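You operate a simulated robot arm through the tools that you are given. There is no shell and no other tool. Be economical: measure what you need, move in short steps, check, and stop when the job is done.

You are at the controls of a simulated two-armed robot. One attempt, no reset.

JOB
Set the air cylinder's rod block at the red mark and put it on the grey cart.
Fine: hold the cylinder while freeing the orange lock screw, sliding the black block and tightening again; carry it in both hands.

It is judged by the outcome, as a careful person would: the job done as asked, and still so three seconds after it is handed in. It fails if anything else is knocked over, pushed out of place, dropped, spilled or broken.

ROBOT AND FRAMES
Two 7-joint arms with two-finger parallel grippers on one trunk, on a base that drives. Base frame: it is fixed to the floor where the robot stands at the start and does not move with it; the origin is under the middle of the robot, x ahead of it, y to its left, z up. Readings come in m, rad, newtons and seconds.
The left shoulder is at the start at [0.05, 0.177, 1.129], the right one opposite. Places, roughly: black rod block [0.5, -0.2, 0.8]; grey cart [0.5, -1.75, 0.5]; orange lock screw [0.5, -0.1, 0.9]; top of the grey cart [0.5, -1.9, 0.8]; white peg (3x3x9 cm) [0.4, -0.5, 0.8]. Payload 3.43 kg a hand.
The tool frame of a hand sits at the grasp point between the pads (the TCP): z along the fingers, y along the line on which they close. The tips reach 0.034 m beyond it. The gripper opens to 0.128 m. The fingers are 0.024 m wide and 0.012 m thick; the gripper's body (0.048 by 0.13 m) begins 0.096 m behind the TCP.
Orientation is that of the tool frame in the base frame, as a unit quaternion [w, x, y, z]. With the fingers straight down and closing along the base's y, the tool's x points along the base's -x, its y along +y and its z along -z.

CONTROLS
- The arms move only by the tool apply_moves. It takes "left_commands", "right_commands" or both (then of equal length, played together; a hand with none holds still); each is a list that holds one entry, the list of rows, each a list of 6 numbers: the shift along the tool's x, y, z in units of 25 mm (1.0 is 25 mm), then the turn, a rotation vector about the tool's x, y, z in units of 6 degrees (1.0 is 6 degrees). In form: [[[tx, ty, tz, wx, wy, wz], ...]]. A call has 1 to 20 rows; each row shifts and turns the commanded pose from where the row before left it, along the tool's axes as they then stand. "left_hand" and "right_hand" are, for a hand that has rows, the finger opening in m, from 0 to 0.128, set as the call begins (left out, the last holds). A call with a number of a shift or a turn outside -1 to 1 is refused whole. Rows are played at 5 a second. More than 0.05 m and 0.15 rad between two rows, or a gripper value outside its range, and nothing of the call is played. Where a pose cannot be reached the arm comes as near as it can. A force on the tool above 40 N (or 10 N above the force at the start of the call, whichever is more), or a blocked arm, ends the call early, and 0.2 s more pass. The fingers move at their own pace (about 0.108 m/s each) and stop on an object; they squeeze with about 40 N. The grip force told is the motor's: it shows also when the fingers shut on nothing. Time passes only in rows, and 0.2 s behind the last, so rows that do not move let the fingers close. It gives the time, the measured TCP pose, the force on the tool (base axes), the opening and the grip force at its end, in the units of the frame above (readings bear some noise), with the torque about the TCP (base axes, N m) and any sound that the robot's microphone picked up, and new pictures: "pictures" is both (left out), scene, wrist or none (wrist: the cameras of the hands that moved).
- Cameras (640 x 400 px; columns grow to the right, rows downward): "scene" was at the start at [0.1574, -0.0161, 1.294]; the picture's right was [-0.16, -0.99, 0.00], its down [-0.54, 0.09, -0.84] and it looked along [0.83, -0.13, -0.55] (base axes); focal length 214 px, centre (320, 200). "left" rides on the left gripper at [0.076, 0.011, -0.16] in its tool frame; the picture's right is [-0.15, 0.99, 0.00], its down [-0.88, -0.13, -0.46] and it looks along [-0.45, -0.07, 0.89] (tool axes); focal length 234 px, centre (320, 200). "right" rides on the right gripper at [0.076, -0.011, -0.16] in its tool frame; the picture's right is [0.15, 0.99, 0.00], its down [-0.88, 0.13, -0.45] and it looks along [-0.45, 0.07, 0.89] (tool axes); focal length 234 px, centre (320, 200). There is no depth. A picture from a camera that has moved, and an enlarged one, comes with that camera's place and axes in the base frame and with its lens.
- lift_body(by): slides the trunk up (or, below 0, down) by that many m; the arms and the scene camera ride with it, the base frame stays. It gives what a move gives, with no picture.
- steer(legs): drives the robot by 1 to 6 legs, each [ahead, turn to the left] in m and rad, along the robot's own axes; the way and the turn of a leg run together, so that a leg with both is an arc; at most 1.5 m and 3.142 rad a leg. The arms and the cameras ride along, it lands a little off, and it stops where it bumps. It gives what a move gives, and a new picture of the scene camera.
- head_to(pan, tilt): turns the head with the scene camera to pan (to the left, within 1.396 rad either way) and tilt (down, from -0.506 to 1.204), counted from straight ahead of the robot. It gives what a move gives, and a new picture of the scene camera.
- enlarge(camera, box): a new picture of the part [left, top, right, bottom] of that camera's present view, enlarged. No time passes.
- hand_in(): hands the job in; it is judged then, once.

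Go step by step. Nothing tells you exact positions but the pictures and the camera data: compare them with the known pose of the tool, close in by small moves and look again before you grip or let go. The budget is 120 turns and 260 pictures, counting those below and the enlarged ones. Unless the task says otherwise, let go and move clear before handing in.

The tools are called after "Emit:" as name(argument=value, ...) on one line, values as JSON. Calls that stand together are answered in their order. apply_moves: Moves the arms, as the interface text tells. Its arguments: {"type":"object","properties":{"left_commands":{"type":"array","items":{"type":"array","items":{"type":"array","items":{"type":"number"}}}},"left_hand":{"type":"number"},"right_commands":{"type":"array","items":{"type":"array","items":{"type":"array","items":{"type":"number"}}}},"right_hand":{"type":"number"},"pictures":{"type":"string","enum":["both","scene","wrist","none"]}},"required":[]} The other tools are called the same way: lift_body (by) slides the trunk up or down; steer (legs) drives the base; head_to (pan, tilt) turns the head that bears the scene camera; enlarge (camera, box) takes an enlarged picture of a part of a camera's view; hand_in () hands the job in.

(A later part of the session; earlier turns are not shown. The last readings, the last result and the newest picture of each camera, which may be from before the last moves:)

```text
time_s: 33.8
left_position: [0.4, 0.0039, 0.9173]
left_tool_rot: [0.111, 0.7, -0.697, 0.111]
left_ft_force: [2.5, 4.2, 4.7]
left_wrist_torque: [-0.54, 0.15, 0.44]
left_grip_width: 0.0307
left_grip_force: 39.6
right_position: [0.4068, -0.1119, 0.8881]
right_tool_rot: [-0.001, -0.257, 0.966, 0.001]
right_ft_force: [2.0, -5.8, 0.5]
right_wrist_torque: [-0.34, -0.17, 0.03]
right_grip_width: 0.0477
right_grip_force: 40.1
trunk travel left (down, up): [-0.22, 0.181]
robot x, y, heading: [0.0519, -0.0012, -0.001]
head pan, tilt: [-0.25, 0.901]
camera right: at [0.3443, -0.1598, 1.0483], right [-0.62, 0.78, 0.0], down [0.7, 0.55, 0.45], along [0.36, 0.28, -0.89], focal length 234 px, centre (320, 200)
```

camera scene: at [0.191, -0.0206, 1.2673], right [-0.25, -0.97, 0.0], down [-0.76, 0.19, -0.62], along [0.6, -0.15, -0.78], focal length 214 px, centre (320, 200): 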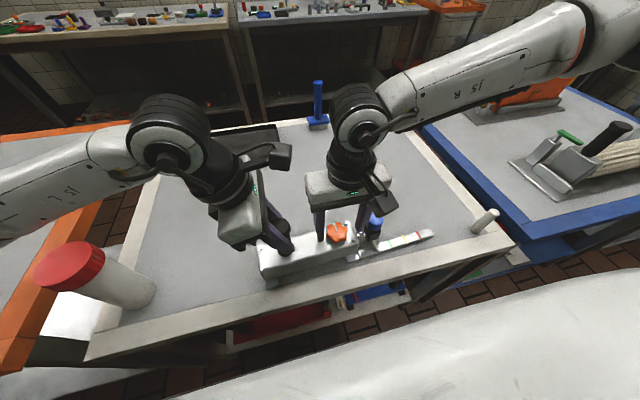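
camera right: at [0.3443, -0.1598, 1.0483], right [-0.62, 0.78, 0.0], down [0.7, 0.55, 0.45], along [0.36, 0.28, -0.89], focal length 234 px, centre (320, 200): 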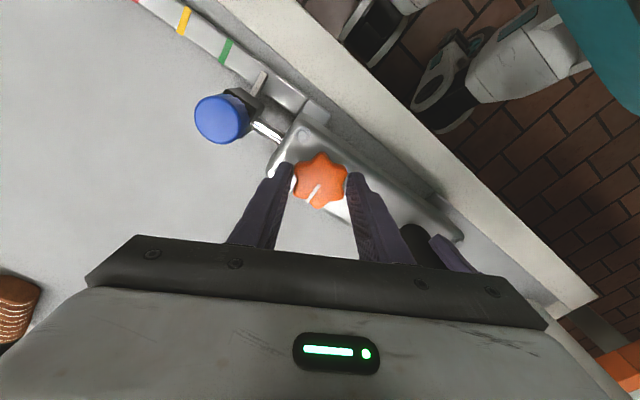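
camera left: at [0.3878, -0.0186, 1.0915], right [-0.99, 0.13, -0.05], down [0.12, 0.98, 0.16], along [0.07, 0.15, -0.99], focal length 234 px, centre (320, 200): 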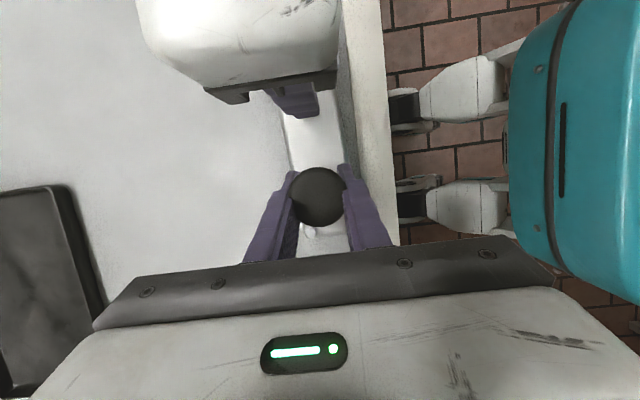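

Gripped. Turn counterclockwise (negative tool z) 60° in gentle steps.

Emit:
apply_moves(right_commands=[[[0, 0, 0, 0, 0, -1], [0, 0, 0, 0, 0, -1], [0, 0, 0, 0, 0, -1], [0, 0, 0, 0, 0, -1], [0, 0, 0, 0, 0, -1], [0, 0, 0, 0, 0, -1], [0, 0, 0, 0, 0, -1], [0, 0, 0, 0, 0, -1], [0, 0, 0, 0, 0, -1], [0, 0, 0, 0, 0, -1]]], pictures="wrist")

```text
time_s: 36.0
left_position: [0.3983, 0.0, 0.9178]
left_tool_rot: [0.115, 0.698, -0.697, 0.113]
left_ft_force: [-11.9, -16.9, 0.4]
left_wrist_torque: [-0.5, -0.14, -0.02]
left_grip_width: 0.0308
left_grip_force: 40.2
right_position: [0.3407, -0.0918, 0.8896]
right_tool_rot: [0.009, -0.696, 0.718, -0.001]
right_ft_force: [12.8, 16.5, -0.4]
right_wrist_torque: [-0.19, 0.55, -0.01]
right_grip_width: 0.0464
right_grip_force: 39.4
right hand out of reach, approached as far as the arm can: row 8, 9, 10
trunk travel left (down, up): [-0.22, 0.181]
robot x, y, heading: [0.051, -0.0023, 0.001]
head pan, tilt: [-0.25, 0.901]
camera right: at [0.3461, -0.1703, 1.0475], right [-0.99, -0.12, -0.02], down [-0.11, 0.88, 0.46], along [-0.04, 0.46, -0.89], focal length 234 px, centre (320, 200)
```

right: 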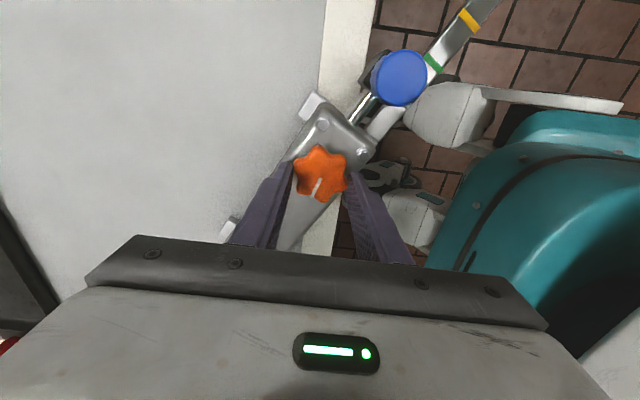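

The wrist ran out of range near -85° and dragged the cylinder to a slant; the screw has turned roughly 90° relative to the body though. I'll release the knob, turn the hand back, and then swing the cylinder back straight.

Emit:
apply_moves(right_commands=[[[0, 0, 0, 0, 0, 0], [0, 0, 0, 0, 0, 0], [0, 0, -0.8, 0, 0, 0]]], right_hand=0.08, pictures="both")

```text
time_s: 36.8
left_position: [0.4006, 0.005, 0.9155]
left_tool_rot: [0.11, 0.7, -0.697, 0.111]
left_ft_force: [2.1, 0.6, 0.4]
left_wrist_torque: [-0.39, 0.15, 0.25]
left_grip_width: 0.0312
left_grip_force: 40.0
right_position: [0.3302, -0.0945, 0.9117]
right_tool_rot: [0.002, -0.703, 0.712, 0.0]
right_ft_force: [0.5, -0.6, 0.1]
right_wrist_torque: [-0.01, -0.03, -0.01]
right_grip_width: 0.0798
right_grip_force: 0.1
right hand out of reach, approached as far as the arm can: row 3
trunk travel left (down, up): [-0.22, 0.181]
robot x, y, heading: [0.0476, 0.0006, -0.002]
head pan, tilt: [-0.25, 0.901]
camera scene: at [0.1913, -0.0205, 1.1873], right [-0.25, -0.97, 0.0], down [-0.76, 0.19, -0.62], along [0.6, -0.15, -0.78], focal length 214 px, centre (320, 200)
camera right: at [0.339, -0.1703, 1.0708], right [-0.99, -0.13, 0.0], down [-0.12, 0.88, 0.46], along [-0.06, 0.45, -0.89], focal length 234 px, centre (320, 200)
```

scene: 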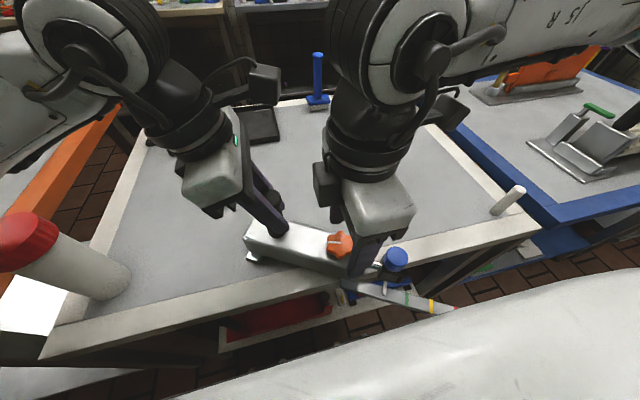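
right: 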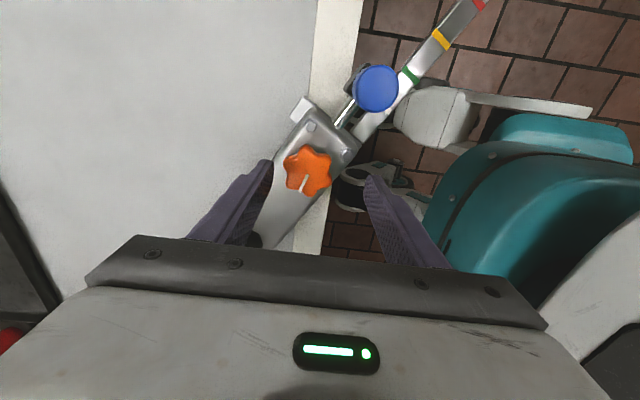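

I'll turn the right hand back +60° above the knob and recentre on it at about [0.341,-0.094].

Emit:
apply_moves(right_commands=[[[0, 0, -0.2, 0, 0, 1], [0, 0, 0, 0, 0, 1], [0, 0, 0, 0, 0, 1], [0, 0, 0, 0, 0, 1], [0, 0, 0, 0, 0, 1], [0, 0, 0, 0, 0, 1], [0, 0, 0, 0, 0, 1], [0, 0, 0, 0, 0, 1], [0, 0, 0, 0, 0, 1], [0, 0, 0, 0, 0, 1]]], pictures="wrist")

```text
time_s: 39.0
left_position: [0.3997, 0.0037, 0.9161]
left_tool_rot: [0.111, 0.7, -0.697, 0.111]
left_ft_force: [1.1, 0.3, -0.8]
left_wrist_torque: [0.29, -0.29, 0.09]
left_grip_width: 0.0311
left_grip_force: 40.3
right_position: [0.3305, -0.0954, 0.9172]
right_tool_rot: [-0.002, -0.257, 0.966, 0.002]
right_ft_force: [-0.9, 0.2, -0.6]
right_wrist_torque: [-0.03, 0.0, 0.01]
right_grip_width: 0.0799
right_grip_force: 0.1
trunk travel left (down, up): [-0.22, 0.181]
robot x, y, heading: [0.051, -0.0002, 0.002]
head pan, tilt: [-0.25, 0.901]
camera right: at [0.27, -0.1424, 1.0757], right [-0.62, 0.79, 0.0], down [0.7, 0.55, 0.46], along [0.36, 0.28, -0.89], focal length 234 px, centre (320, 200)
```

right: 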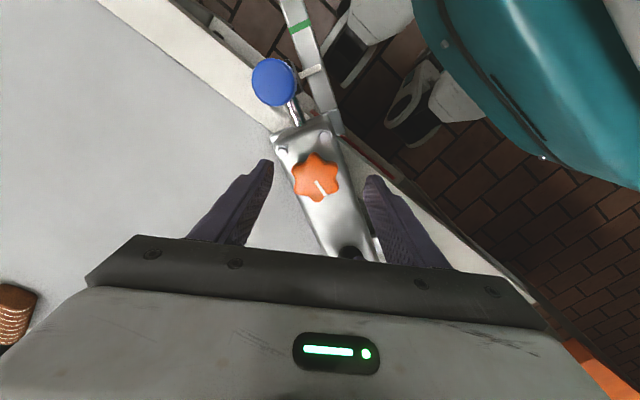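

Now descend, grip, and (next) swing the body back along an arc about the post.

Emit:
apply_moves(right_commands=[[[-0.27, -0.16, 0, 0, 0, -1], [0, 0, 0.6, 0, 0, 0], [0, 0, 0.52, 0, 0, 0]]], pictures="none")

Emit:
apply_moves(right_commands=[[[0, 0, 0, 0, 0, 0], [0, 0, 0, 0, 0, 0], [0, 0, 0, 0, 0, 0]]], right_hand=0, pictures="wrist")

```text
time_s: 39.8
left_position: [0.3994, 0.0029, 0.9162]
left_tool_rot: [0.11, 0.701, -0.696, 0.111]
left_ft_force: [0.1, -0.9, -0.2]
left_wrist_torque: [0.35, -0.21, 0.04]
left_grip_width: 0.0311
left_grip_force: 40.3
right_position: [0.3389, -0.0959, 0.8895]
right_tool_rot: [0.0, -0.309, 0.951, 0.002]
right_ft_force: [0.5, 0.3, 0.1]
right_wrist_torque: [-0.01, 0.01, -0.04]
right_grip_width: 0.0799
right_grip_force: 0.1
trunk travel left (down, up): [-0.22, 0.181]
robot x, y, heading: [0.0513, 0.0008, -0.0]
head pan, tilt: [-0.25, 0.901]
```

```text
time_s: 40.6
left_position: [0.4005, 0.0038, 0.9166]
left_tool_rot: [0.111, 0.7, -0.696, 0.112]
left_ft_force: [3.0, -5.6, -0.5]
left_wrist_torque: [0.15, -0.37, 0.53]
left_grip_width: 0.0311
left_grip_force: 40.1
right_position: [0.3383, -0.0948, 0.8893]
right_tool_rot: [0.0, -0.309, 0.951, 0.002]
right_ft_force: [-2.9, 5.2, -0.3]
right_wrist_torque: [0.23, -0.07, 0.05]
right_grip_width: 0.0475
right_grip_force: 39.9
trunk travel left (down, up): [-0.22, 0.181]
robot x, y, heading: [0.0496, 0.002, 0.001]
head pan, tilt: [-0.25, 0.901]
camera right: at [0.2832, -0.149, 1.0473], right [-0.7, 0.71, 0.01], down [0.64, 0.62, 0.46], along [0.32, 0.32, -0.89], focal length 234 px, centre (320, 200)
```

right: 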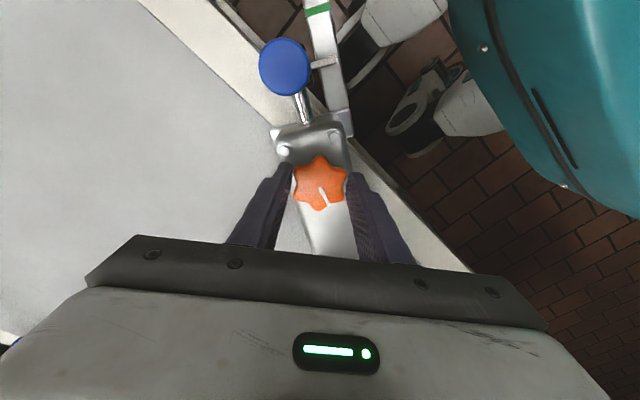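

Gripped. Swing the cylinder back straight along the arc about the post.

Emit:
apply_moves(right_commands=[[[-0.192, -0.415, 0, 0, 0, -0.95], [-0.192, -0.415, 0, 0, 0, -0.95], [-0.192, -0.415, 0, 0, 0, -0.95], [-0.192, -0.415, 0, 0, 0, -0.95], [-0.192, -0.415, 0, 0, 0, -0.95], [-0.192, -0.415, 0, 0, 0, -0.95]]], pictures="both")

```text
time_s: 42.0
left_position: [0.4, 0.0047, 0.9175]
left_tool_rot: [0.109, 0.701, -0.695, 0.112]
left_ft_force: [14.5, 11.1, -0.2]
left_wrist_torque: [-0.32, 0.32, 1.23]
left_grip_width: 0.0301
left_grip_force: 39.9
right_position: [0.4033, -0.113, 0.8883]
right_tool_rot: [-0.004, -0.575, 0.818, 0.001]
right_ft_force: [-18.3, -12.2, 7.3]
right_wrist_torque: [-0.27, 0.0, 0.04]
right_grip_width: 0.0478
right_grip_force: 40.5
trunk travel left (down, up): [-0.22, 0.181]
robot x, y, heading: [0.05, -0.0013, 0.002]
head pan, tilt: [-0.25, 0.901]
camera scene: at [0.1907, -0.0204, 1.1874], right [-0.25, -0.97, 0.0], down [-0.76, 0.19, -0.62], along [0.6, -0.15, -0.78], focal length 214 px, centre (320, 200)
camera right: at [0.3877, -0.1876, 1.0473], right [-0.98, 0.2, 0.01], down [0.18, 0.87, 0.45], along [0.08, 0.45, -0.89], focal length 234 px, centre (320, 200)
```

scene: 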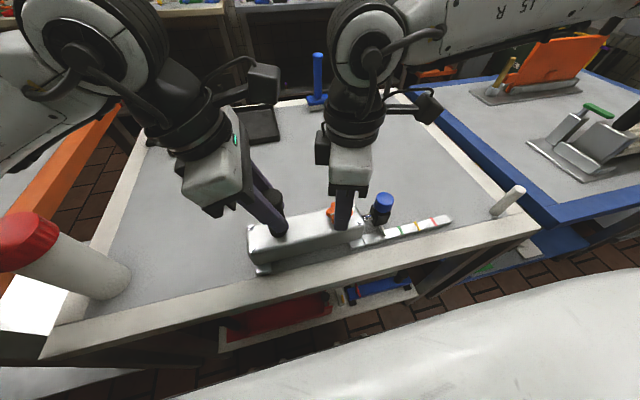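
right: 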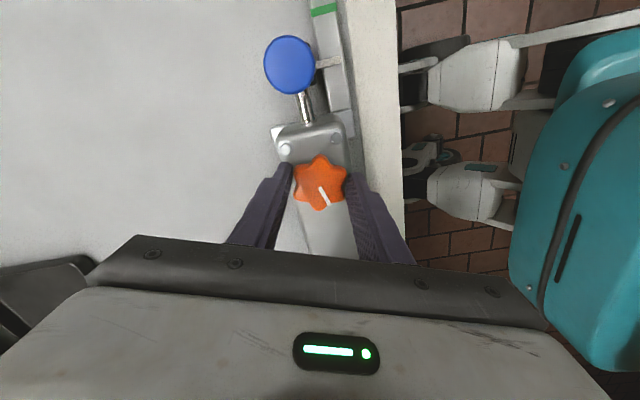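

Straight again, screw turned about 95°. One more loosening stroke: release, turn back 60°, regrip.

Emit:
apply_moves(right_commands=[[[0, 0, 0, 0, 0, 0], [0, 0, 0, 0, 0, 0], [0, 0, -1, 0, 0, 0], [0, 0, 0, 0, 0, 1], [0, 0, 0, 0, 0, 1], [0, 0, 0, 0, 0, 1], [0, 0, 0, 0, 0, 1], [0, 0, 0, 0, 0, 1], [0, 0, 0, 0, 0, 1], [0, 0, 0, 0, 0, 1], [0, 0, 0, 0, 0, 1], [0, 0, 0, 0, 0, 1], [0, 0, 0, 0, 0, 1]]], right_hand=0.08, pictures="wrist")

```text
time_s: 44.8
left_position: [0.3993, 0.0034, 0.9167]
left_tool_rot: [0.109, 0.7, -0.697, 0.112]
left_ft_force: [-1.0, -2.6, -0.6]
left_wrist_torque: [-0.59, 0.46, 0.18]
left_grip_width: 0.0303
left_grip_force: 39.7
right_position: [0.404, -0.1121, 0.913]
right_tool_rot: [-0.001, -0.088, 0.996, 0.0]
right_ft_force: [-1.0, 0.1, -0.8]
right_wrist_torque: [0.02, 0.0, 0.02]
right_grip_width: 0.08
right_grip_force: 0.0
trunk travel left (down, up): [-0.22, 0.181]
robot x, y, heading: [0.0476, -0.004, -0.002]
head pan, tilt: [-0.25, 0.901]
camera right: at [0.3305, -0.137, 1.0726], right [-0.32, 0.95, 0.0], down [0.85, 0.28, 0.45], along [0.43, 0.15, -0.89], focal length 234 px, centre (320, 200)
```

right: 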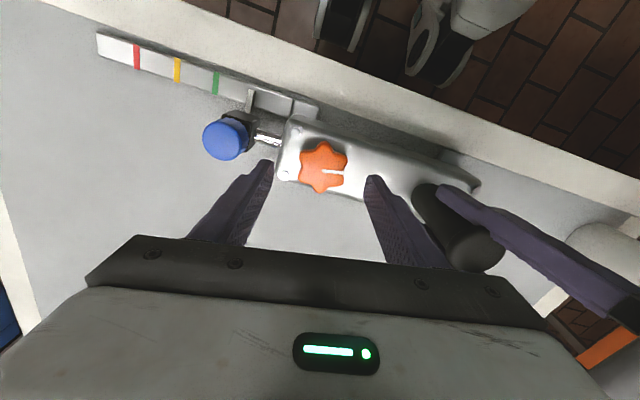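

Aligned with valleys. Descend, close, and turn another 60° (staying within range).

Emit:
apply_moves(right_commands=[[[0.1, 0, 0.5, 0, 0, 0], [0, 0, 0.48, 0, 0, 0]]], pictures="none")

Emit:
apply_moves(right_commands=[[[0, 0, 0, 0, 0, 0], [0, 0, 0, 0, 0, 0], [0, 0, 0, 0, 0, 0], [0, 0, 0, 0, 0, -1], [0, 0, 0, 0, 0, -1], [0, 0, 0, 0, 0, -1], [0, 0, 0, 0, 0, -1], [0, 0, 0, 0, 0, -1], [0, 0, 0, 0, 0, -1], [0, 0, 0, 0, 0, -1], [0, 0, 0, 0, 0, -1], [0, 0, 0, 0, 0, -1], [0, 0, 0, 0, 0, -1]]], right_hand=0, pictures="both")

```text
time_s: 45.4
left_position: [0.3993, 0.0036, 0.9184]
left_tool_rot: [0.11, 0.7, -0.696, 0.111]
left_ft_force: [0.0, -2.7, 0.7]
left_wrist_torque: [-0.39, 0.34, 0.23]
left_grip_width: 0.0304
left_grip_force: 39.8
right_position: [0.4021, -0.1125, 0.8881]
right_tool_rot: [-0.001, -0.088, 0.996, 0.002]
right_ft_force: [-0.1, -0.3, -1.3]
right_wrist_torque: [0.03, -0.03, 0.02]
right_grip_width: 0.08
right_grip_force: 0.1
trunk travel left (down, up): [-0.22, 0.181]
robot x, y, heading: [0.0508, 0.0012, 0.003]
head pan, tilt: [-0.25, 0.901]
```

```text
time_s: 48.2
left_position: [0.3991, 0.0035, 0.9184]
left_tool_rot: [0.111, 0.7, -0.697, 0.113]
left_ft_force: [5.7, -15.1, -1.0]
left_wrist_torque: [-0.12, -0.17, 0.24]
left_grip_width: 0.0304
left_grip_force: 40.1
right_position: [0.4016, -0.1106, 0.889]
right_tool_rot: [0.0, -0.576, 0.818, 0.003]
right_ft_force: [-6.5, 16.2, 6.8]
right_wrist_torque: [0.04, 0.59, -0.02]
right_grip_width: 0.0477
right_grip_force: 40.2
trunk travel left (down, up): [-0.22, 0.181]
robot x, y, heading: [0.0475, -0.0036, 0.002]
head pan, tilt: [-0.25, 0.901]
camera scene: at [0.1908, -0.0206, 1.1874], right [-0.25, -0.97, 0.0], down [-0.76, 0.19, -0.62], along [0.6, -0.15, -0.78], focal length 214 px, centre (320, 200)
camera right: at [0.3854, -0.1876, 1.0478], right [-0.98, 0.2, 0.0], down [0.17, 0.87, 0.46], along [0.09, 0.45, -0.89], focal length 234 px, centre (320, 200)
```

scene: 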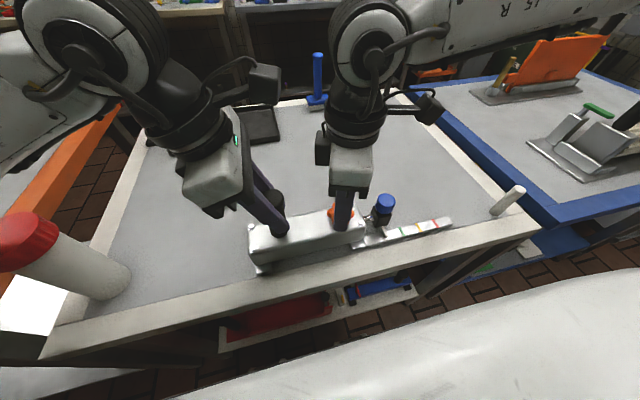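
right: 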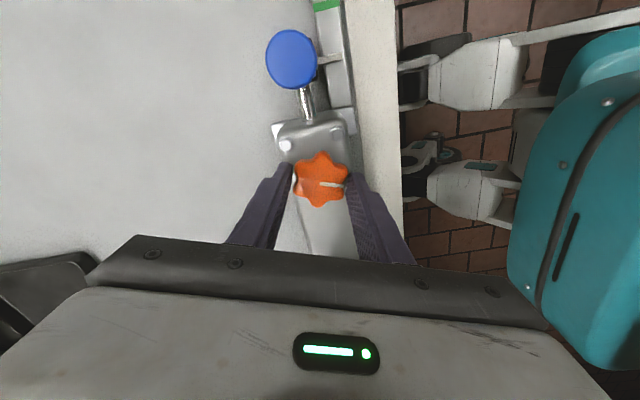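

Screw turned about 170° freely. Now release, rise, and move over the blue-capped block keeping this hand angle.

Emit:
apply_moves(right_commands=[[[0, 0, 0, 0, 0, 0], [0, 0, 0, 0, 0, 0], [0, 0, -1, 0, 0, 0], [0, 0, -1, 0, 0, 0], [0, 0, -0.5, 0, 0, 0], [0.94, -0.34, 0, 0, 0, 0], [0.94, -0.34, 0, 0, 0, 0], [0.94, -0.34, 0, 0, 0, 0]]], right_hand=0.08, pictures="both")

```text
time_s: 50.0
left_position: [0.3992, 0.0035, 0.9179]
left_tool_rot: [0.11, 0.7, -0.696, 0.112]
left_ft_force: [0.2, 3.4, 7.9]
left_wrist_torque: [1.16, 0.84, -0.14]
left_grip_width: 0.0301
left_grip_force: 39.5
right_position: [0.383, -0.174, 0.9525]
right_tool_rot: [0.001, -0.573, 0.82, -0.001]
right_ft_force: [0.1, -0.8, 0.2]
right_wrist_torque: [-0.01, -0.04, 0.0]
right_grip_width: 0.0799
right_grip_force: 0.0
right hand out of reach, approached as far as the arm can: row 7, 8
trunk travel left (down, up): [-0.22, 0.181]
robot x, y, heading: [0.0456, 0.0007, 0.006]
head pan, tilt: [-0.25, 0.901]
camera scene: at [0.1906, -0.0205, 1.1874], right [-0.25, -0.97, 0.0], down [-0.76, 0.19, -0.62], along [0.6, -0.15, -0.78], focal length 214 px, centre (320, 200)
camera right: at [0.3669, -0.2483, 1.1114], right [-0.98, 0.2, 0.0], down [0.18, 0.87, 0.46], along [0.09, 0.45, -0.89], focal length 234 px, centre (320, 200)
```

scene: 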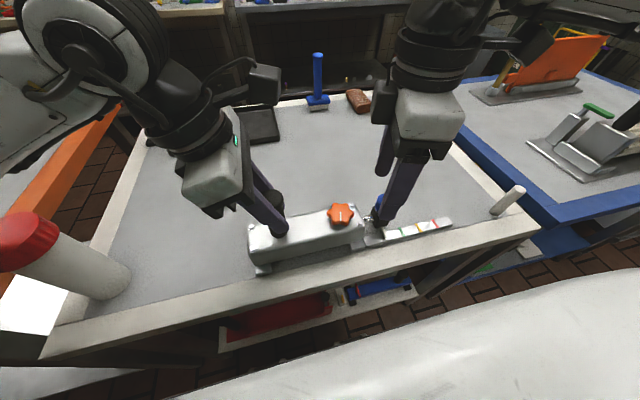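
right: 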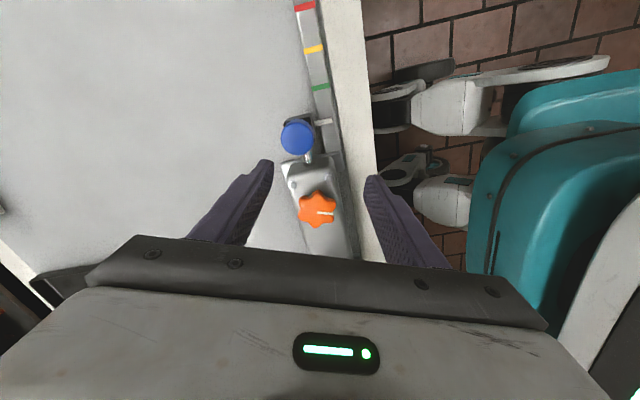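

That angle runs out of reach outward. I'll swing the hand to the opposite side (about +74°), which has better range.

Emit:
apply_moves(right_commands=[[[0, 0, -0.4, 0, 0, 1], [0, 0, 0, 0, 0, 1], [0, 0, 0, 0, 0, 1], [0, 0, 0, 0, 0, 1], [0, 0, 0, 0, 0, 1], [0, 0, 0, 0, 0, 1], [0, 0, 0, 0, 0, 1], [0, 0, 0, 0, 0, 1], [0, 0, 0, 0, 0, 1], [0, 0, 0, 0, 0, 1], [0, 0, 0, 0, 0, 1], [0, 0, 0, 0, 0, 1], [0, -0.35, 0, 0, 0, 0], [-0.5, 0, 0, 0, 0, 0]]], pictures="none")

Emit:
apply_moves(right_commands=[[[0, 0, 0, 0, 0, 1], [0, 0, 0, 0, 0, 1], [0, 0, 0, 0, 0, 1], [0, 0, 0, 0, 0, 1], [0, 0, 0, 0, 0, 1], [0, 0, 0, 0, 0, 1], [0, 0, 0, 0, 0, 1], [0, 0, 0, 0, 0, 1], [0, 0, 0, 0, 0, 1], [0, 0, 0, 0, 0, 1], [0, 0, 0, 0, 0, 1], [0, 0, 0, 0, 0, 1]]], pictures="both")

```text
time_s: 53.0
left_position: [0.3995, 0.0036, 0.9178]
left_tool_rot: [0.11, 0.699, -0.697, 0.112]
left_ft_force: [0.3, 1.1, 2.6]
left_wrist_torque: [0.26, 0.49, -0.01]
left_grip_width: 0.0302
left_grip_force: 39.9
right_position: [0.3957, -0.1827, 0.9629]
right_tool_rot: [-0.001, 0.017, 1.0, 0.001]
right_ft_force: [0.6, -0.1, -0.1]
right_wrist_torque: [0.02, -0.04, -0.02]
right_grip_width: 0.0798
right_grip_force: 0.1
trunk travel left (down, up): [-0.22, 0.181]
robot x, y, heading: [0.0479, 0.0001, -0.004]
head pan, tilt: [-0.25, 0.901]
```

```text
time_s: 55.6
left_position: [0.399, 0.0047, 0.9164]
left_tool_rot: [0.111, 0.699, -0.697, 0.112]
left_ft_force: [-0.8, -1.9, -0.4]
left_wrist_torque: [-0.63, 0.49, 0.29]
left_grip_width: 0.0306
left_grip_force: 39.9
right_position: [0.3973, -0.1816, 0.9614]
right_tool_rot: [0.0, 0.602, 0.799, 0.001]
right_ft_force: [-0.6, 0.3, -0.5]
right_wrist_torque: [0.04, 0.01, -0.01]
right_grip_width: 0.08
right_grip_force: 0.1
trunk travel left (down, up): [-0.22, 0.181]
robot x, y, heading: [0.0494, 0.0035, -0.003]
head pan, tilt: [-0.25, 0.901]
camera scene: at [0.1909, -0.0208, 1.1873], right [-0.25, -0.97, 0.0], down [-0.76, 0.19, -0.62], along [0.6, -0.15, -0.78], focal length 214 px, centre (320, 200)
camera right: at [0.3639, -0.1125, 1.1213], right [0.91, 0.41, 0.0], down [0.37, -0.81, 0.45], along [0.19, -0.41, -0.89], focal length 234 px, centre (320, 200)
```

scene: 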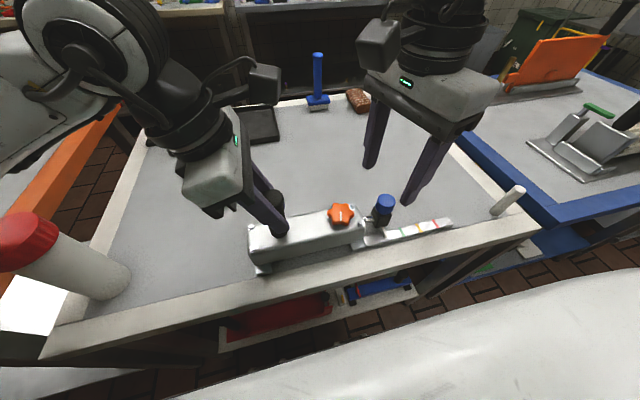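
right: 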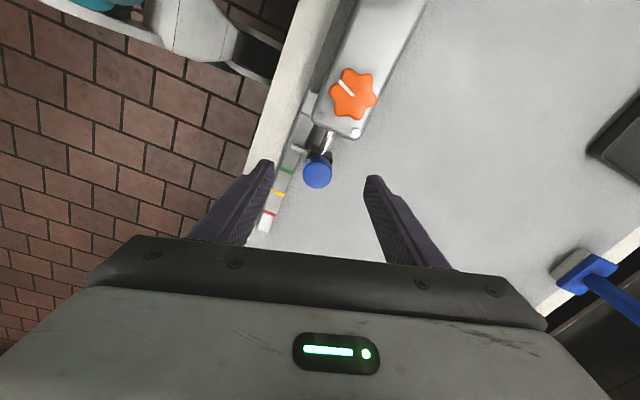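

Cap at about [0.399,-0.189]. Centre and descend alongside cap and block.

Emit:
apply_moves(right_commands=[[[-0.31, 0, 0.6, 0, 0, 0], [0, 0, 1, 0, 0, 0], [0, 0, 1, 0, 0, 0], [0, 0, 0.9, 0, 0, 0]]], pictures="wrist")

```text
time_s: 56.6
left_position: [0.3996, 0.0045, 0.9179]
left_tool_rot: [0.109, 0.699, -0.698, 0.112]
left_ft_force: [-0.6, -2.1, 0.3]
left_wrist_torque: [-0.39, 0.51, 0.15]
left_grip_width: 0.0302
left_grip_force: 40.1
right_position: [0.3984, -0.1893, 0.8742]
right_tool_rot: [-0.001, 0.602, 0.799, 0.0]
right_ft_force: [0.1, 0.3, 0.3]
right_wrist_torque: [-0.02, 0.02, 0.0]
right_grip_width: 0.0798
right_grip_force: 0.1
trunk travel left (down, up): [-0.22, 0.181]
robot x, y, heading: [0.0467, 0.0012, -0.002]
head pan, tilt: [-0.25, 0.901]
camera right: at [0.3652, -0.12, 1.0331], right [0.91, 0.42, 0.0], down [0.37, -0.81, 0.45], along [0.19, -0.41, -0.89], focal length 234 px, centre (320, 200)
```

right: 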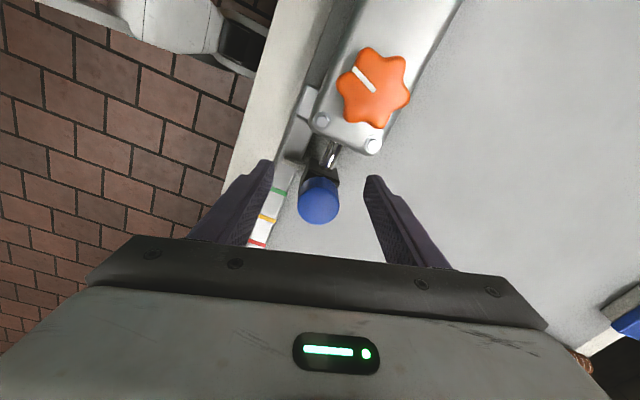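

Centred. Close on the cap.

Emit:
apply_moves(right_commands=[[[0, 0, 0, 0, 0, 0], [0, 0, 0, 0, 0, 0], [0, 0, 0, 0, 0, 0]]], right_hand=0, pictures="none")

Emit:
apply_moves(right_commands=[[[-0.48, -0.138, 0, 0, 0, 0], [-0.48, -0.138, 0, 0, 0, 0]]], pictures="both")

```text
time_s: 57.4
left_position: [0.4, 0.0045, 0.9173]
left_tool_rot: [0.11, 0.699, -0.698, 0.111]
left_ft_force: [-2.2, -1.5, 3.5]
left_wrist_torque: [0.02, 0.57, -0.07]
left_grip_width: 0.0305
left_grip_force: 40.0
right_position: [0.3991, -0.1904, 0.8739]
right_tool_rot: [-0.001, 0.6, 0.8, 0.001]
right_ft_force: [3.1, 1.0, -0.2]
right_wrist_torque: [0.04, -0.13, 0.0]
right_grip_width: 0.0327
right_grip_force: 40.0
trunk travel left (down, up): [-0.22, 0.181]
robot x, y, heading: [0.0491, -0.0002, 0.003]
head pan, tilt: [-0.25, 0.901]
```

```text
time_s: 58.0
left_position: [0.3982, 0.0039, 0.9168]
left_tool_rot: [0.11, 0.7, -0.697, 0.111]
left_ft_force: [0.0, -3.9, 0.6]
left_wrist_torque: [0.26, 0.41, -0.24]
left_grip_width: 0.0302
left_grip_force: 40.1
right_position: [0.3984, -0.2123, 0.873]
right_tool_rot: [-0.001, 0.601, 0.799, 0.001]
right_ft_force: [1.9, 3.3, 4.8]
right_wrist_torque: [0.72, 0.15, 0.06]
right_grip_width: 0.0329
right_grip_force: 39.3
trunk travel left (down, up): [-0.22, 0.181]
robot x, y, heading: [0.0514, 0.001, -0.001]
head pan, tilt: [-0.25, 0.901]
camera scene: at [0.1909, -0.0207, 1.1874], right [-0.25, -0.97, 0.0], down [-0.76, 0.19, -0.62], along [0.6, -0.15, -0.78], focal length 214 px, centre (320, 200)
camera right: at [0.3654, -0.1441, 1.0334], right [0.91, 0.42, 0.0], down [0.37, -0.81, 0.45], along [0.19, -0.41, -0.89], focal length 234 px, centre (320, 200)
```

scene: 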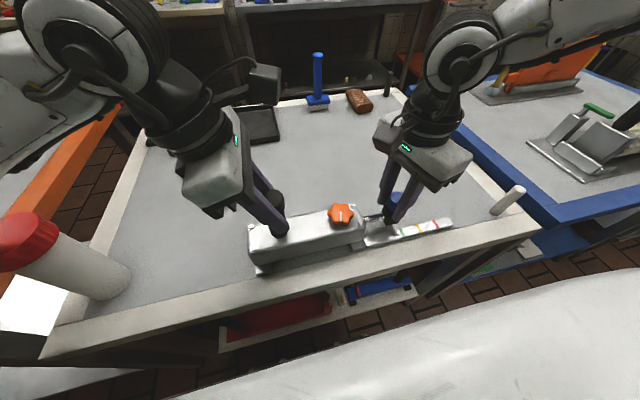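
right: 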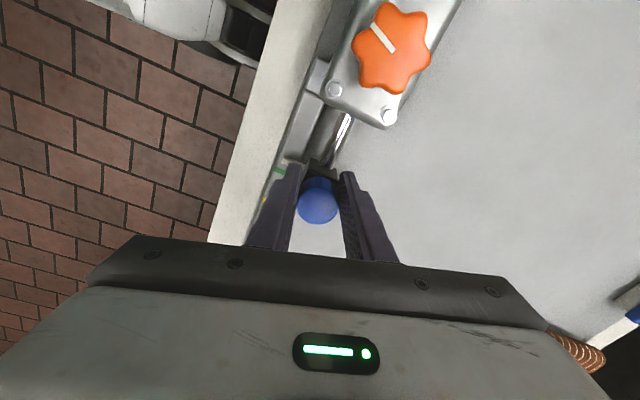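

It slides freely. The marks are spaced about 4 cm, so red is ~12 cm from the start, i.e. hand y ≈ -0.310. I pull 8 cm more, then check.

Emit:
apply_moves(right_commands=[[[-0.577, -0.166, 0, 0, 0, 0], [-0.577, -0.166, 0, 0, 0, 0], [-0.577, -0.166, 0, 0, 0, 0], [-0.577, -0.166, 0, 0, 0, 0], [-0.577, -0.166, 0, 0, 0, 0]]], pictures="both")

```text
time_s: 59.2
left_position: [0.4003, 0.0033, 0.9166]
left_tool_rot: [0.111, 0.7, -0.697, 0.112]
left_ft_force: [-4.0, -2.8, 1.2]
left_wrist_torque: [-0.61, 0.23, -0.48]
left_grip_width: 0.0304
left_grip_force: 40.1
right_position: [0.3979, -0.2896, 0.8739]
right_tool_rot: [-0.002, 0.601, 0.799, 0.0]
right_ft_force: [2.2, 2.7, 0.5]
right_wrist_torque: [1.2, -0.02, -0.06]
right_grip_width: 0.0327
right_grip_force: 40.5
trunk travel left (down, up): [-0.22, 0.181]
robot x, y, heading: [0.0482, -0.0018, 0.006]
head pan, tilt: [-0.25, 0.901]
camera scene: at [0.1909, -0.0209, 1.1873], right [-0.25, -0.97, 0.0], down [-0.76, 0.19, -0.62], along [0.6, -0.15, -0.78], focal length 214 px, centre (320, 200)
camera right: at [0.3657, -0.2198, 1.0335], right [0.91, 0.42, 0.0], down [0.37, -0.81, 0.45], along [0.19, -0.41, -0.89], focal length 234 px, centre (320, 200)
```

scene: 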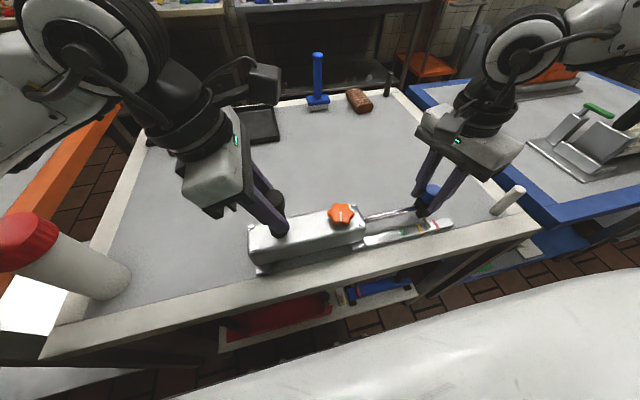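
right: 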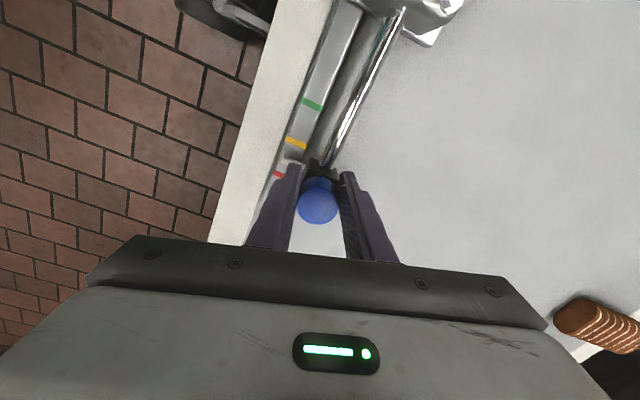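

Emit:
enlarge(camera="scene", box=[380, 180, 480, 250])

Emit:
enlarge(camera="right", box=[250, 120, 350, 220])

```text
5.71 times, centred on (430, 215) of scene
camera zoom: at [0.1909, -0.0209, 1.1873], right [-0.25, -0.97, 0.0], down [-0.76, 0.19, -0.62], along [0.6, -0.15, -0.78], focal length 1226 px, centre (-309, 114)
```

zoom: 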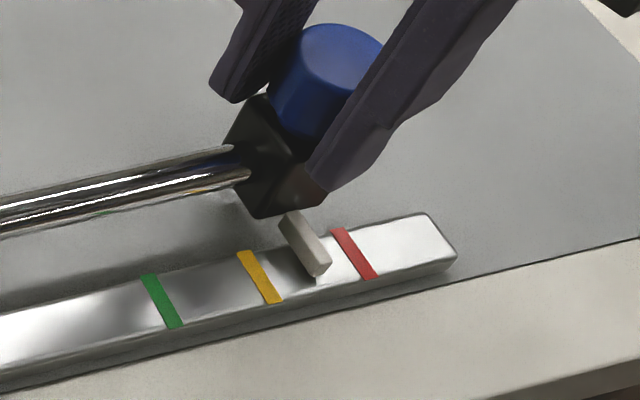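

```text
4.00 times, centred on (300, 170) of right
camera zoom: at [0.3657, -0.2198, 1.0335], right [0.91, 0.42, 0.0], down [0.37, -0.81, 0.45], along [0.19, -0.41, -0.89], focal length 937 px, centre (400, 320)
```

zoom: 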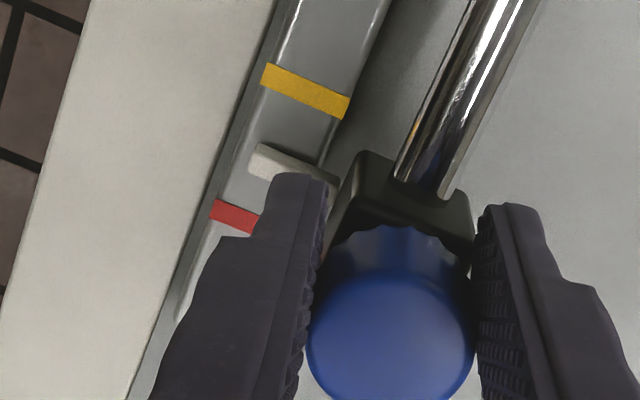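

Clear view: the pointer is about half-way from yellow to red, so about 2 cm remain. Pull 1.8 cm.

Emit:
apply_moves(right_commands=[[[-0.35, -0.1, 0, 0, 0, 0], [-0.35, -0.1, 0, 0, 0, 0]]], pictures="none")

Emit:
enlarge(camera="scene", box=[390, 190, 470, 250])

Emit:
enlarge(camera="right", box=[250, 120, 350, 220])

```text
time_s: 59.8
left_position: [0.3985, 0.0035, 0.916]
left_tool_rot: [0.111, 0.7, -0.697, 0.112]
left_ft_force: [-4.8, -4.1, 0.1]
left_wrist_torque: [-0.94, 0.22, -0.44]
left_grip_width: 0.0304
left_grip_force: 40.4
right_position: [0.3989, -0.3069, 0.8737]
right_tool_rot: [-0.001, 0.6, 0.8, -0.001]
right_ft_force: [2.3, 2.9, 0.5]
right_wrist_torque: [0.81, -0.06, -0.1]
right_grip_width: 0.0328
right_grip_force: 40.1
trunk travel left (down, up): [-0.22, 0.181]
robot x, y, heading: [0.0453, -0.003, 0.006]
head pan, tilt: [-0.25, 0.901]
```

```text
6.67 times, centred on (430, 220) of scene
camera zoom: at [0.1908, -0.0209, 1.1873], right [-0.25, -0.97, 0.0], down [-0.76, 0.19, -0.62], along [0.6, -0.15, -0.78], focal length 1430 px, centre (-413, 67)
```

zoom: 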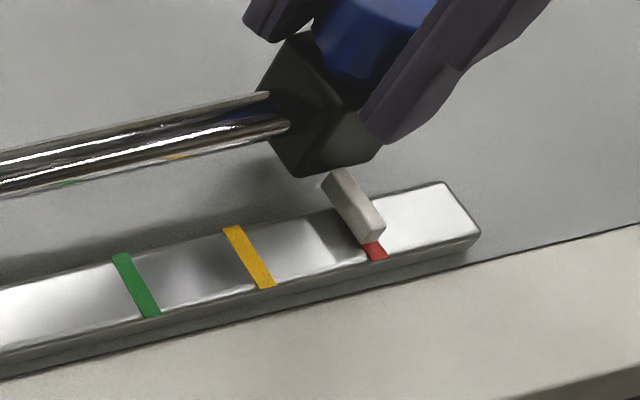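

```text
4.00 times, centred on (300, 170) of right
camera zoom: at [0.3654, -0.238, 1.0335], right [0.91, 0.42, 0.0], down [0.37, -0.81, 0.45], along [0.19, -0.41, -0.89], focal length 937 px, centre (400, 320)
```

zoom: 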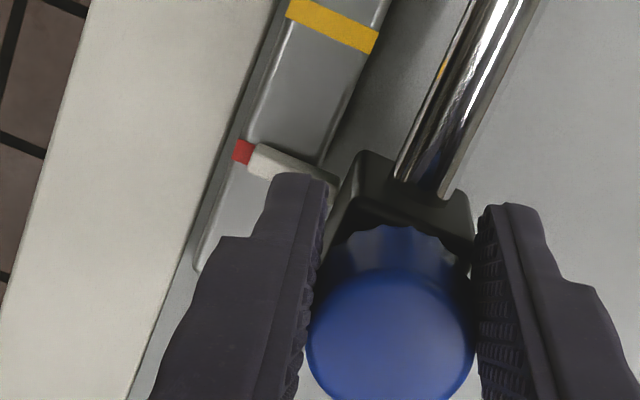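

Both cameras see it from the +y side, so parallax makes it look further than it is; I estimate 2 mm short. Nudge 2 mm, then release, rise and look from directly above.

Emit:
apply_moves(right_commands=[[[-0.077, -0.022, 0, 0, 0, 0], [0, 0, 0, 0, 0, 0]]], pictures="none")

Emit:
apply_moves(right_commands=[[[0, 0, 0, 0, 0, 0], [0, 0, 0, 0, 0, 0], [0, 0, -1, 0, 0, 0], [0, 0, -1, 0, 0, 0], [0, 0, -1, 0, 0, 0], [-0.96, -0.276, 0, 0, 0, 0], [-0.96, -0.276, 0, 0, 0, 0], [0, 0, 0, 0, 0, 0]]], right_hand=0.08, pictures="wrist")

Emit:
enlarge(camera="right", box=[250, 80, 370, 200])

Emit:
enlarge(camera="scene", box=[390, 190, 470, 250])

```text
time_s: 60.4
left_position: [0.4002, 0.0044, 0.9179]
left_tool_rot: [0.11, 0.7, -0.697, 0.111]
left_ft_force: [-4.5, -3.0, 2.0]
left_wrist_torque: [-1.15, 0.42, -0.41]
left_grip_width: 0.0301
left_grip_force: 39.6
right_position: [0.3982, -0.311, 0.875]
right_tool_rot: [-0.002, 0.601, 0.8, -0.001]
right_ft_force: [1.4, 2.7, 0.9]
right_wrist_torque: [0.74, 0.0, -0.03]
right_grip_width: 0.0326
right_grip_force: 39.8
trunk travel left (down, up): [-0.22, 0.181]
robot x, y, heading: [0.0456, -0.0029, 0.005]
head pan, tilt: [-0.25, 0.901]
```

```text
time_s: 62.2
left_position: [0.3992, 0.0034, 0.9173]
left_tool_rot: [0.11, 0.7, -0.697, 0.111]
left_ft_force: [0.7, 0.5, 3.8]
left_wrist_torque: [0.81, 0.46, -0.03]
left_grip_width: 0.0302
left_grip_force: 39.8
right_position: [0.3976, -0.3592, 0.95]
right_tool_rot: [-0.001, 0.601, 0.8, 0.0]
right_ft_force: [0.5, -0.2, 0.4]
right_wrist_torque: [-0.02, 0.0, 0.01]
right_grip_width: 0.0799
right_grip_force: 0.0
trunk travel left (down, up): [-0.22, 0.181]
robot x, y, heading: [0.0475, 0.0018, 0.0]
head pan, tilt: [-0.25, 0.901]
camera right: at [0.3656, -0.2902, 1.1086], right [0.91, 0.42, 0.0], down [0.37, -0.81, 0.45], along [0.19, -0.41, -0.89], focal length 234 px, centre (320, 200)
```

right: 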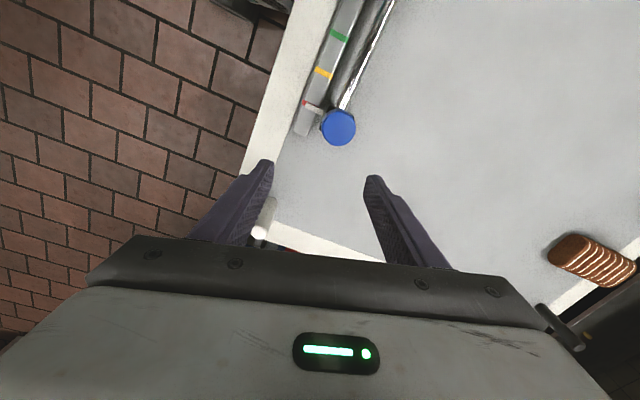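

```text
3.33 times, centred on (310, 140) of right
camera zoom: at [0.3656, -0.2902, 1.1086], right [0.91, 0.42, 0.0], down [0.37, -0.81, 0.45], along [0.19, -0.41, -0.89], focal length 781 px, centre (353, 400)
```

zoom: 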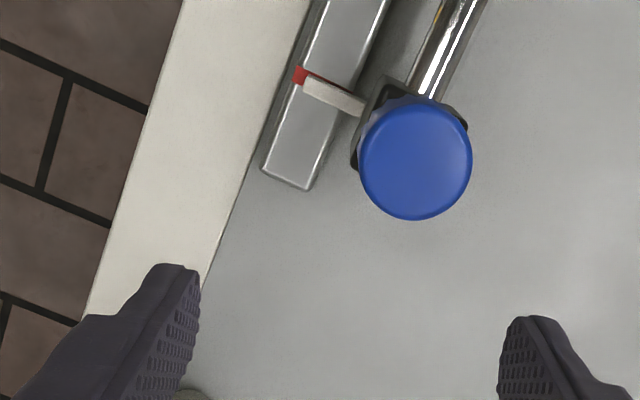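

```text
6.67 times, centred on (430, 220) of scene
camera zoom: at [0.1908, -0.0207, 1.1874], right [-0.25, -0.97, 0.0], down [-0.76, 0.19, -0.62], along [0.6, -0.15, -0.78], focal length 1430 px, centre (-413, 67)
```

zoom: 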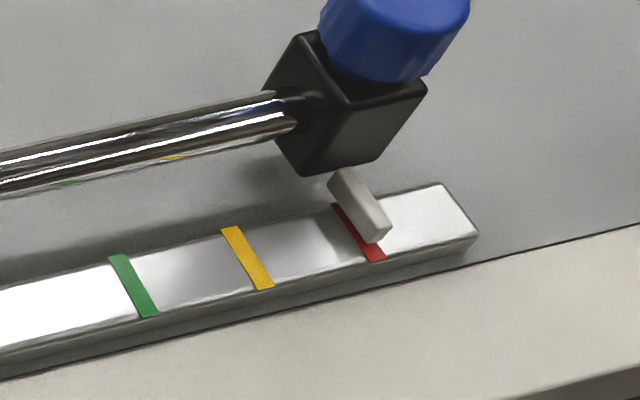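

Now seen from nearly overhead, the pointer is about 2 mm past the red line's centre. I'll regrip and push it back 2 mm.

Emit:
apply_moves(right_commands=[[[0.96, 0.276, 0, 0, 0, 0], [0.96, 0.276, 0, 0, 0, 0], [0, 0, 1, 0, 0, 0], [0, 0, 1, 0, 0, 0], [0, 0, 1, 0, 0, 0]]], pictures="none")

Emit:
apply_moves(right_commands=[[[0, 0, 0, 0, 0, 0], [0, 0, 0, 0, 0, 0], [0, 0, 0, 0, 0, 0], [0.085, 0.024, 0, 0, 0, 0], [0, 0, 0, 0, 0, 0]]], right_hand=0, pictures="none")

Emit:
enlarge(camera="scene", box=[390, 190, 470, 250])

Emit:
enlarge(camera="right", box=[250, 120, 350, 220])

```text
time_s: 63.4
left_position: [0.4002, 0.0049, 0.9157]
left_tool_rot: [0.11, 0.7, -0.697, 0.111]
left_ft_force: [2.4, 0.4, 3.2]
left_wrist_torque: [0.84, 0.4, -0.07]
left_grip_width: 0.0304
left_grip_force: 39.9
right_position: [0.3985, -0.3095, 0.8745]
right_tool_rot: [-0.001, 0.601, 0.8, 0.0]
right_ft_force: [-0.3, -0.7, -0.2]
right_wrist_torque: [-0.01, -0.04, 0.01]
right_grip_width: 0.0799
right_grip_force: 0.1
trunk travel left (down, up): [-0.22, 0.181]
robot x, y, heading: [0.05, -0.0, 0.001]
head pan, tilt: [-0.25, 0.901]
```

```text
time_s: 64.6
left_position: [0.4005, 0.003, 0.9175]
left_tool_rot: [0.111, 0.7, -0.696, 0.112]
left_ft_force: [0.6, 2.9, 4.3]
left_wrist_torque: [0.2, 0.48, 0.4]
left_grip_width: 0.0304
left_grip_force: 39.6
right_position: [0.3977, -0.3076, 0.8738]
right_tool_rot: [-0.001, 0.601, 0.799, 0.0]
right_ft_force: [-0.8, -1.5, -0.6]
right_wrist_torque: [-0.79, -0.18, -0.27]
right_grip_width: 0.0326
right_grip_force: 40.4
trunk travel left (down, up): [-0.22, 0.181]
robot x, y, heading: [0.0487, -0.0012, -0.003]
head pan, tilt: [-0.25, 0.901]
```

```text
6.67 times, centred on (430, 220) of scene
camera zoom: at [0.1909, -0.0206, 1.1873], right [-0.25, -0.97, 0.0], down [-0.76, 0.19, -0.62], along [0.6, -0.15, -0.78], focal length 1430 px, centre (-413, 67)
```

zoom: 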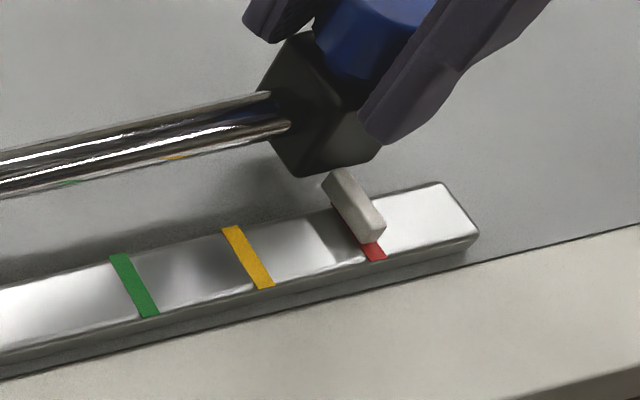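

```text
4.00 times, centred on (300, 170) of right
camera zoom: at [0.3657, -0.2375, 1.0332], right [0.91, 0.41, 0.0], down [0.37, -0.81, 0.45], along [0.19, -0.41, -0.89], focal length 937 px, centre (400, 320)
```

zoom: 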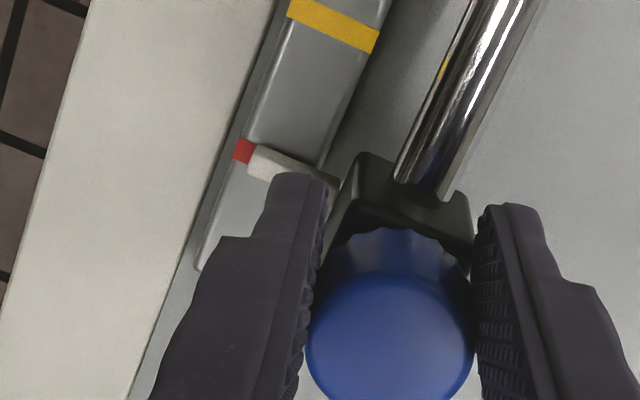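

Pointer sits on the red mark. Release, rise, and go back to the screw.

Emit:
apply_moves(right_commands=[[[0, 0, 0, 0, 0, 0], [0, 0, 0, 0, 0, 0], [0, 0, -1, 0, 0, 0], [0, 0, -1, 0, 0, 0], [0, 0, -1, 0, 0, 0], [0, 0, 0, 0, 0, -1], [0, 0, 0, 0, 0, -1], [0, 0, 0, 0, 0, -1], [0, 0, 0, 0, 0, -1], [0, 0, 0, 0, 0, -1], [0, 0, 0, 0, 0, -1], [0, 0, 0, 0, 0, -1], [0, 0, 0, 0, 0, -1], [0, 0, 0, 0, 0, -1], [0, 0, 0, 0, 0, -1], [0, 0, 0, 0, 0, -1], [0, 0, 0, 0, 0, -1]]], right_hand=0.08, pictures="none")

Emit:
apply_moves(right_commands=[[[-0.02, 0.985, 0, 0, 0, 0], [-0.02, 0.985, 0, 0, 0, 0], [-0.02, 0.985, 0, 0, 0, 0], [-0.02, 0.985, 0, 0, 0, 0], [-0.02, 0.985, 0, 0, 0, 0], [-0.02, 0.985, 0, 0, 0, 0], [-0.02, 0.985, 0, 0, 0, 0], [-0.02, 0.985, 0, 0, 0, 0], [0, 0, 0, 0, 0, -1], [0, 0, 0, 0, 0, -1], [0, 0, 0, 0, 0, -1], [0, 0, 0, 0, 0, -1], [0, 0, 0, 0, 0, -1], [0, 0, 0, 0, 0, -1], [0, 0, 0, 0, 0, -1], [0, 0, 0, 0, 0, -1], [0, 0, 0, 0, 0, -1], [0, 0, 0, 0, 0, -1], [0, 0, 0, 0, 0, -1], [0, 0, 0, 0, 0, -1]]], pictures="both")

Emit:
enlarge(camera="scene", box=[390, 190, 470, 250])

```text
time_s: 68.2
left_position: [0.3987, 0.0043, 0.9161]
left_tool_rot: [0.11, 0.7, -0.697, 0.113]
left_ft_force: [1.5, -1.2, 2.6]
left_wrist_torque: [-0.19, 0.43, 0.08]
left_grip_width: 0.0303
left_grip_force: 39.7
right_position: [0.3988, -0.3075, 0.9491]
right_tool_rot: [-0.001, 0.015, 1.0, 0.001]
right_ft_force: [-0.4, -0.1, -0.8]
right_wrist_torque: [-0.02, -0.01, -0.01]
right_grip_width: 0.0803
right_grip_force: 0.1
trunk travel left (down, up): [-0.22, 0.181]
robot x, y, heading: [0.0452, 0.0023, -0.0]
head pan, tilt: [-0.25, 0.901]
```

```text
time_s: 72.4
left_position: [0.3999, 0.0031, 0.9176]
left_tool_rot: [0.11, 0.7, -0.697, 0.111]
left_ft_force: [1.5, -0.5, 1.1]
left_wrist_torque: [-0.06, 0.22, -0.12]
left_grip_width: 0.0303
left_grip_force: 39.9
right_position: [0.4089, -0.1125, 0.9499]
right_tool_rot: [0.0, -0.576, 0.818, 0.001]
right_ft_force: [0.4, 0.0, -0.5]
right_wrist_torque: [0.03, -0.02, 0.01]
right_grip_width: 0.08
right_grip_force: 0.0
trunk travel left (down, up): [-0.22, 0.181]
robot x, y, heading: [0.0443, -0.0006, 0.003]
head pan, tilt: [-0.25, 0.901]
camera scene: at [0.191, -0.0207, 1.1873], right [-0.25, -0.97, 0.0], down [-0.76, 0.19, -0.62], along [0.6, -0.15, -0.78], focal length 214 px, centre (320, 200)
camera right: at [0.3931, -0.1866, 1.1085], right [-0.98, 0.2, 0.0], down [0.18, 0.87, 0.46], along [0.09, 0.45, -0.89], focal length 234 px, centre (320, 200)
```

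scene: 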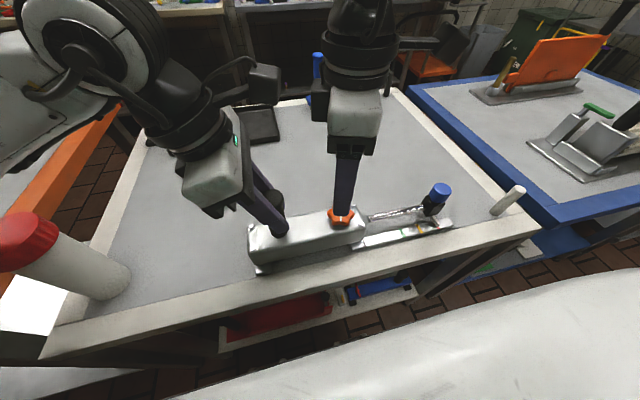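
right: 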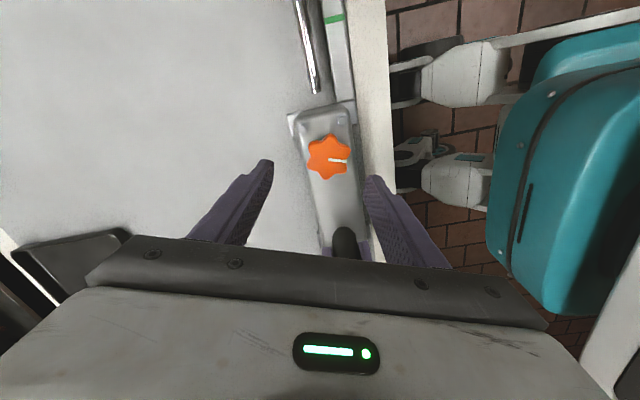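

```text
6.67 times, centred on (430, 220) of scene
camera zoom: at [0.191, -0.0207, 1.1873], right [-0.25, -0.97, 0.0], down [-0.76, 0.19, -0.62], along [0.6, -0.15, -0.78], focal length 1430 px, centre (-413, 67)
```

zoom: 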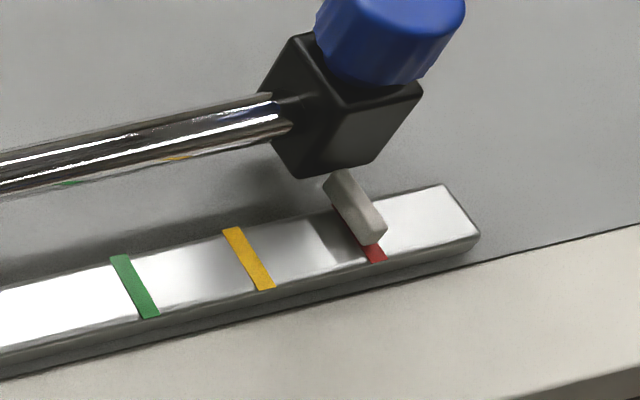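

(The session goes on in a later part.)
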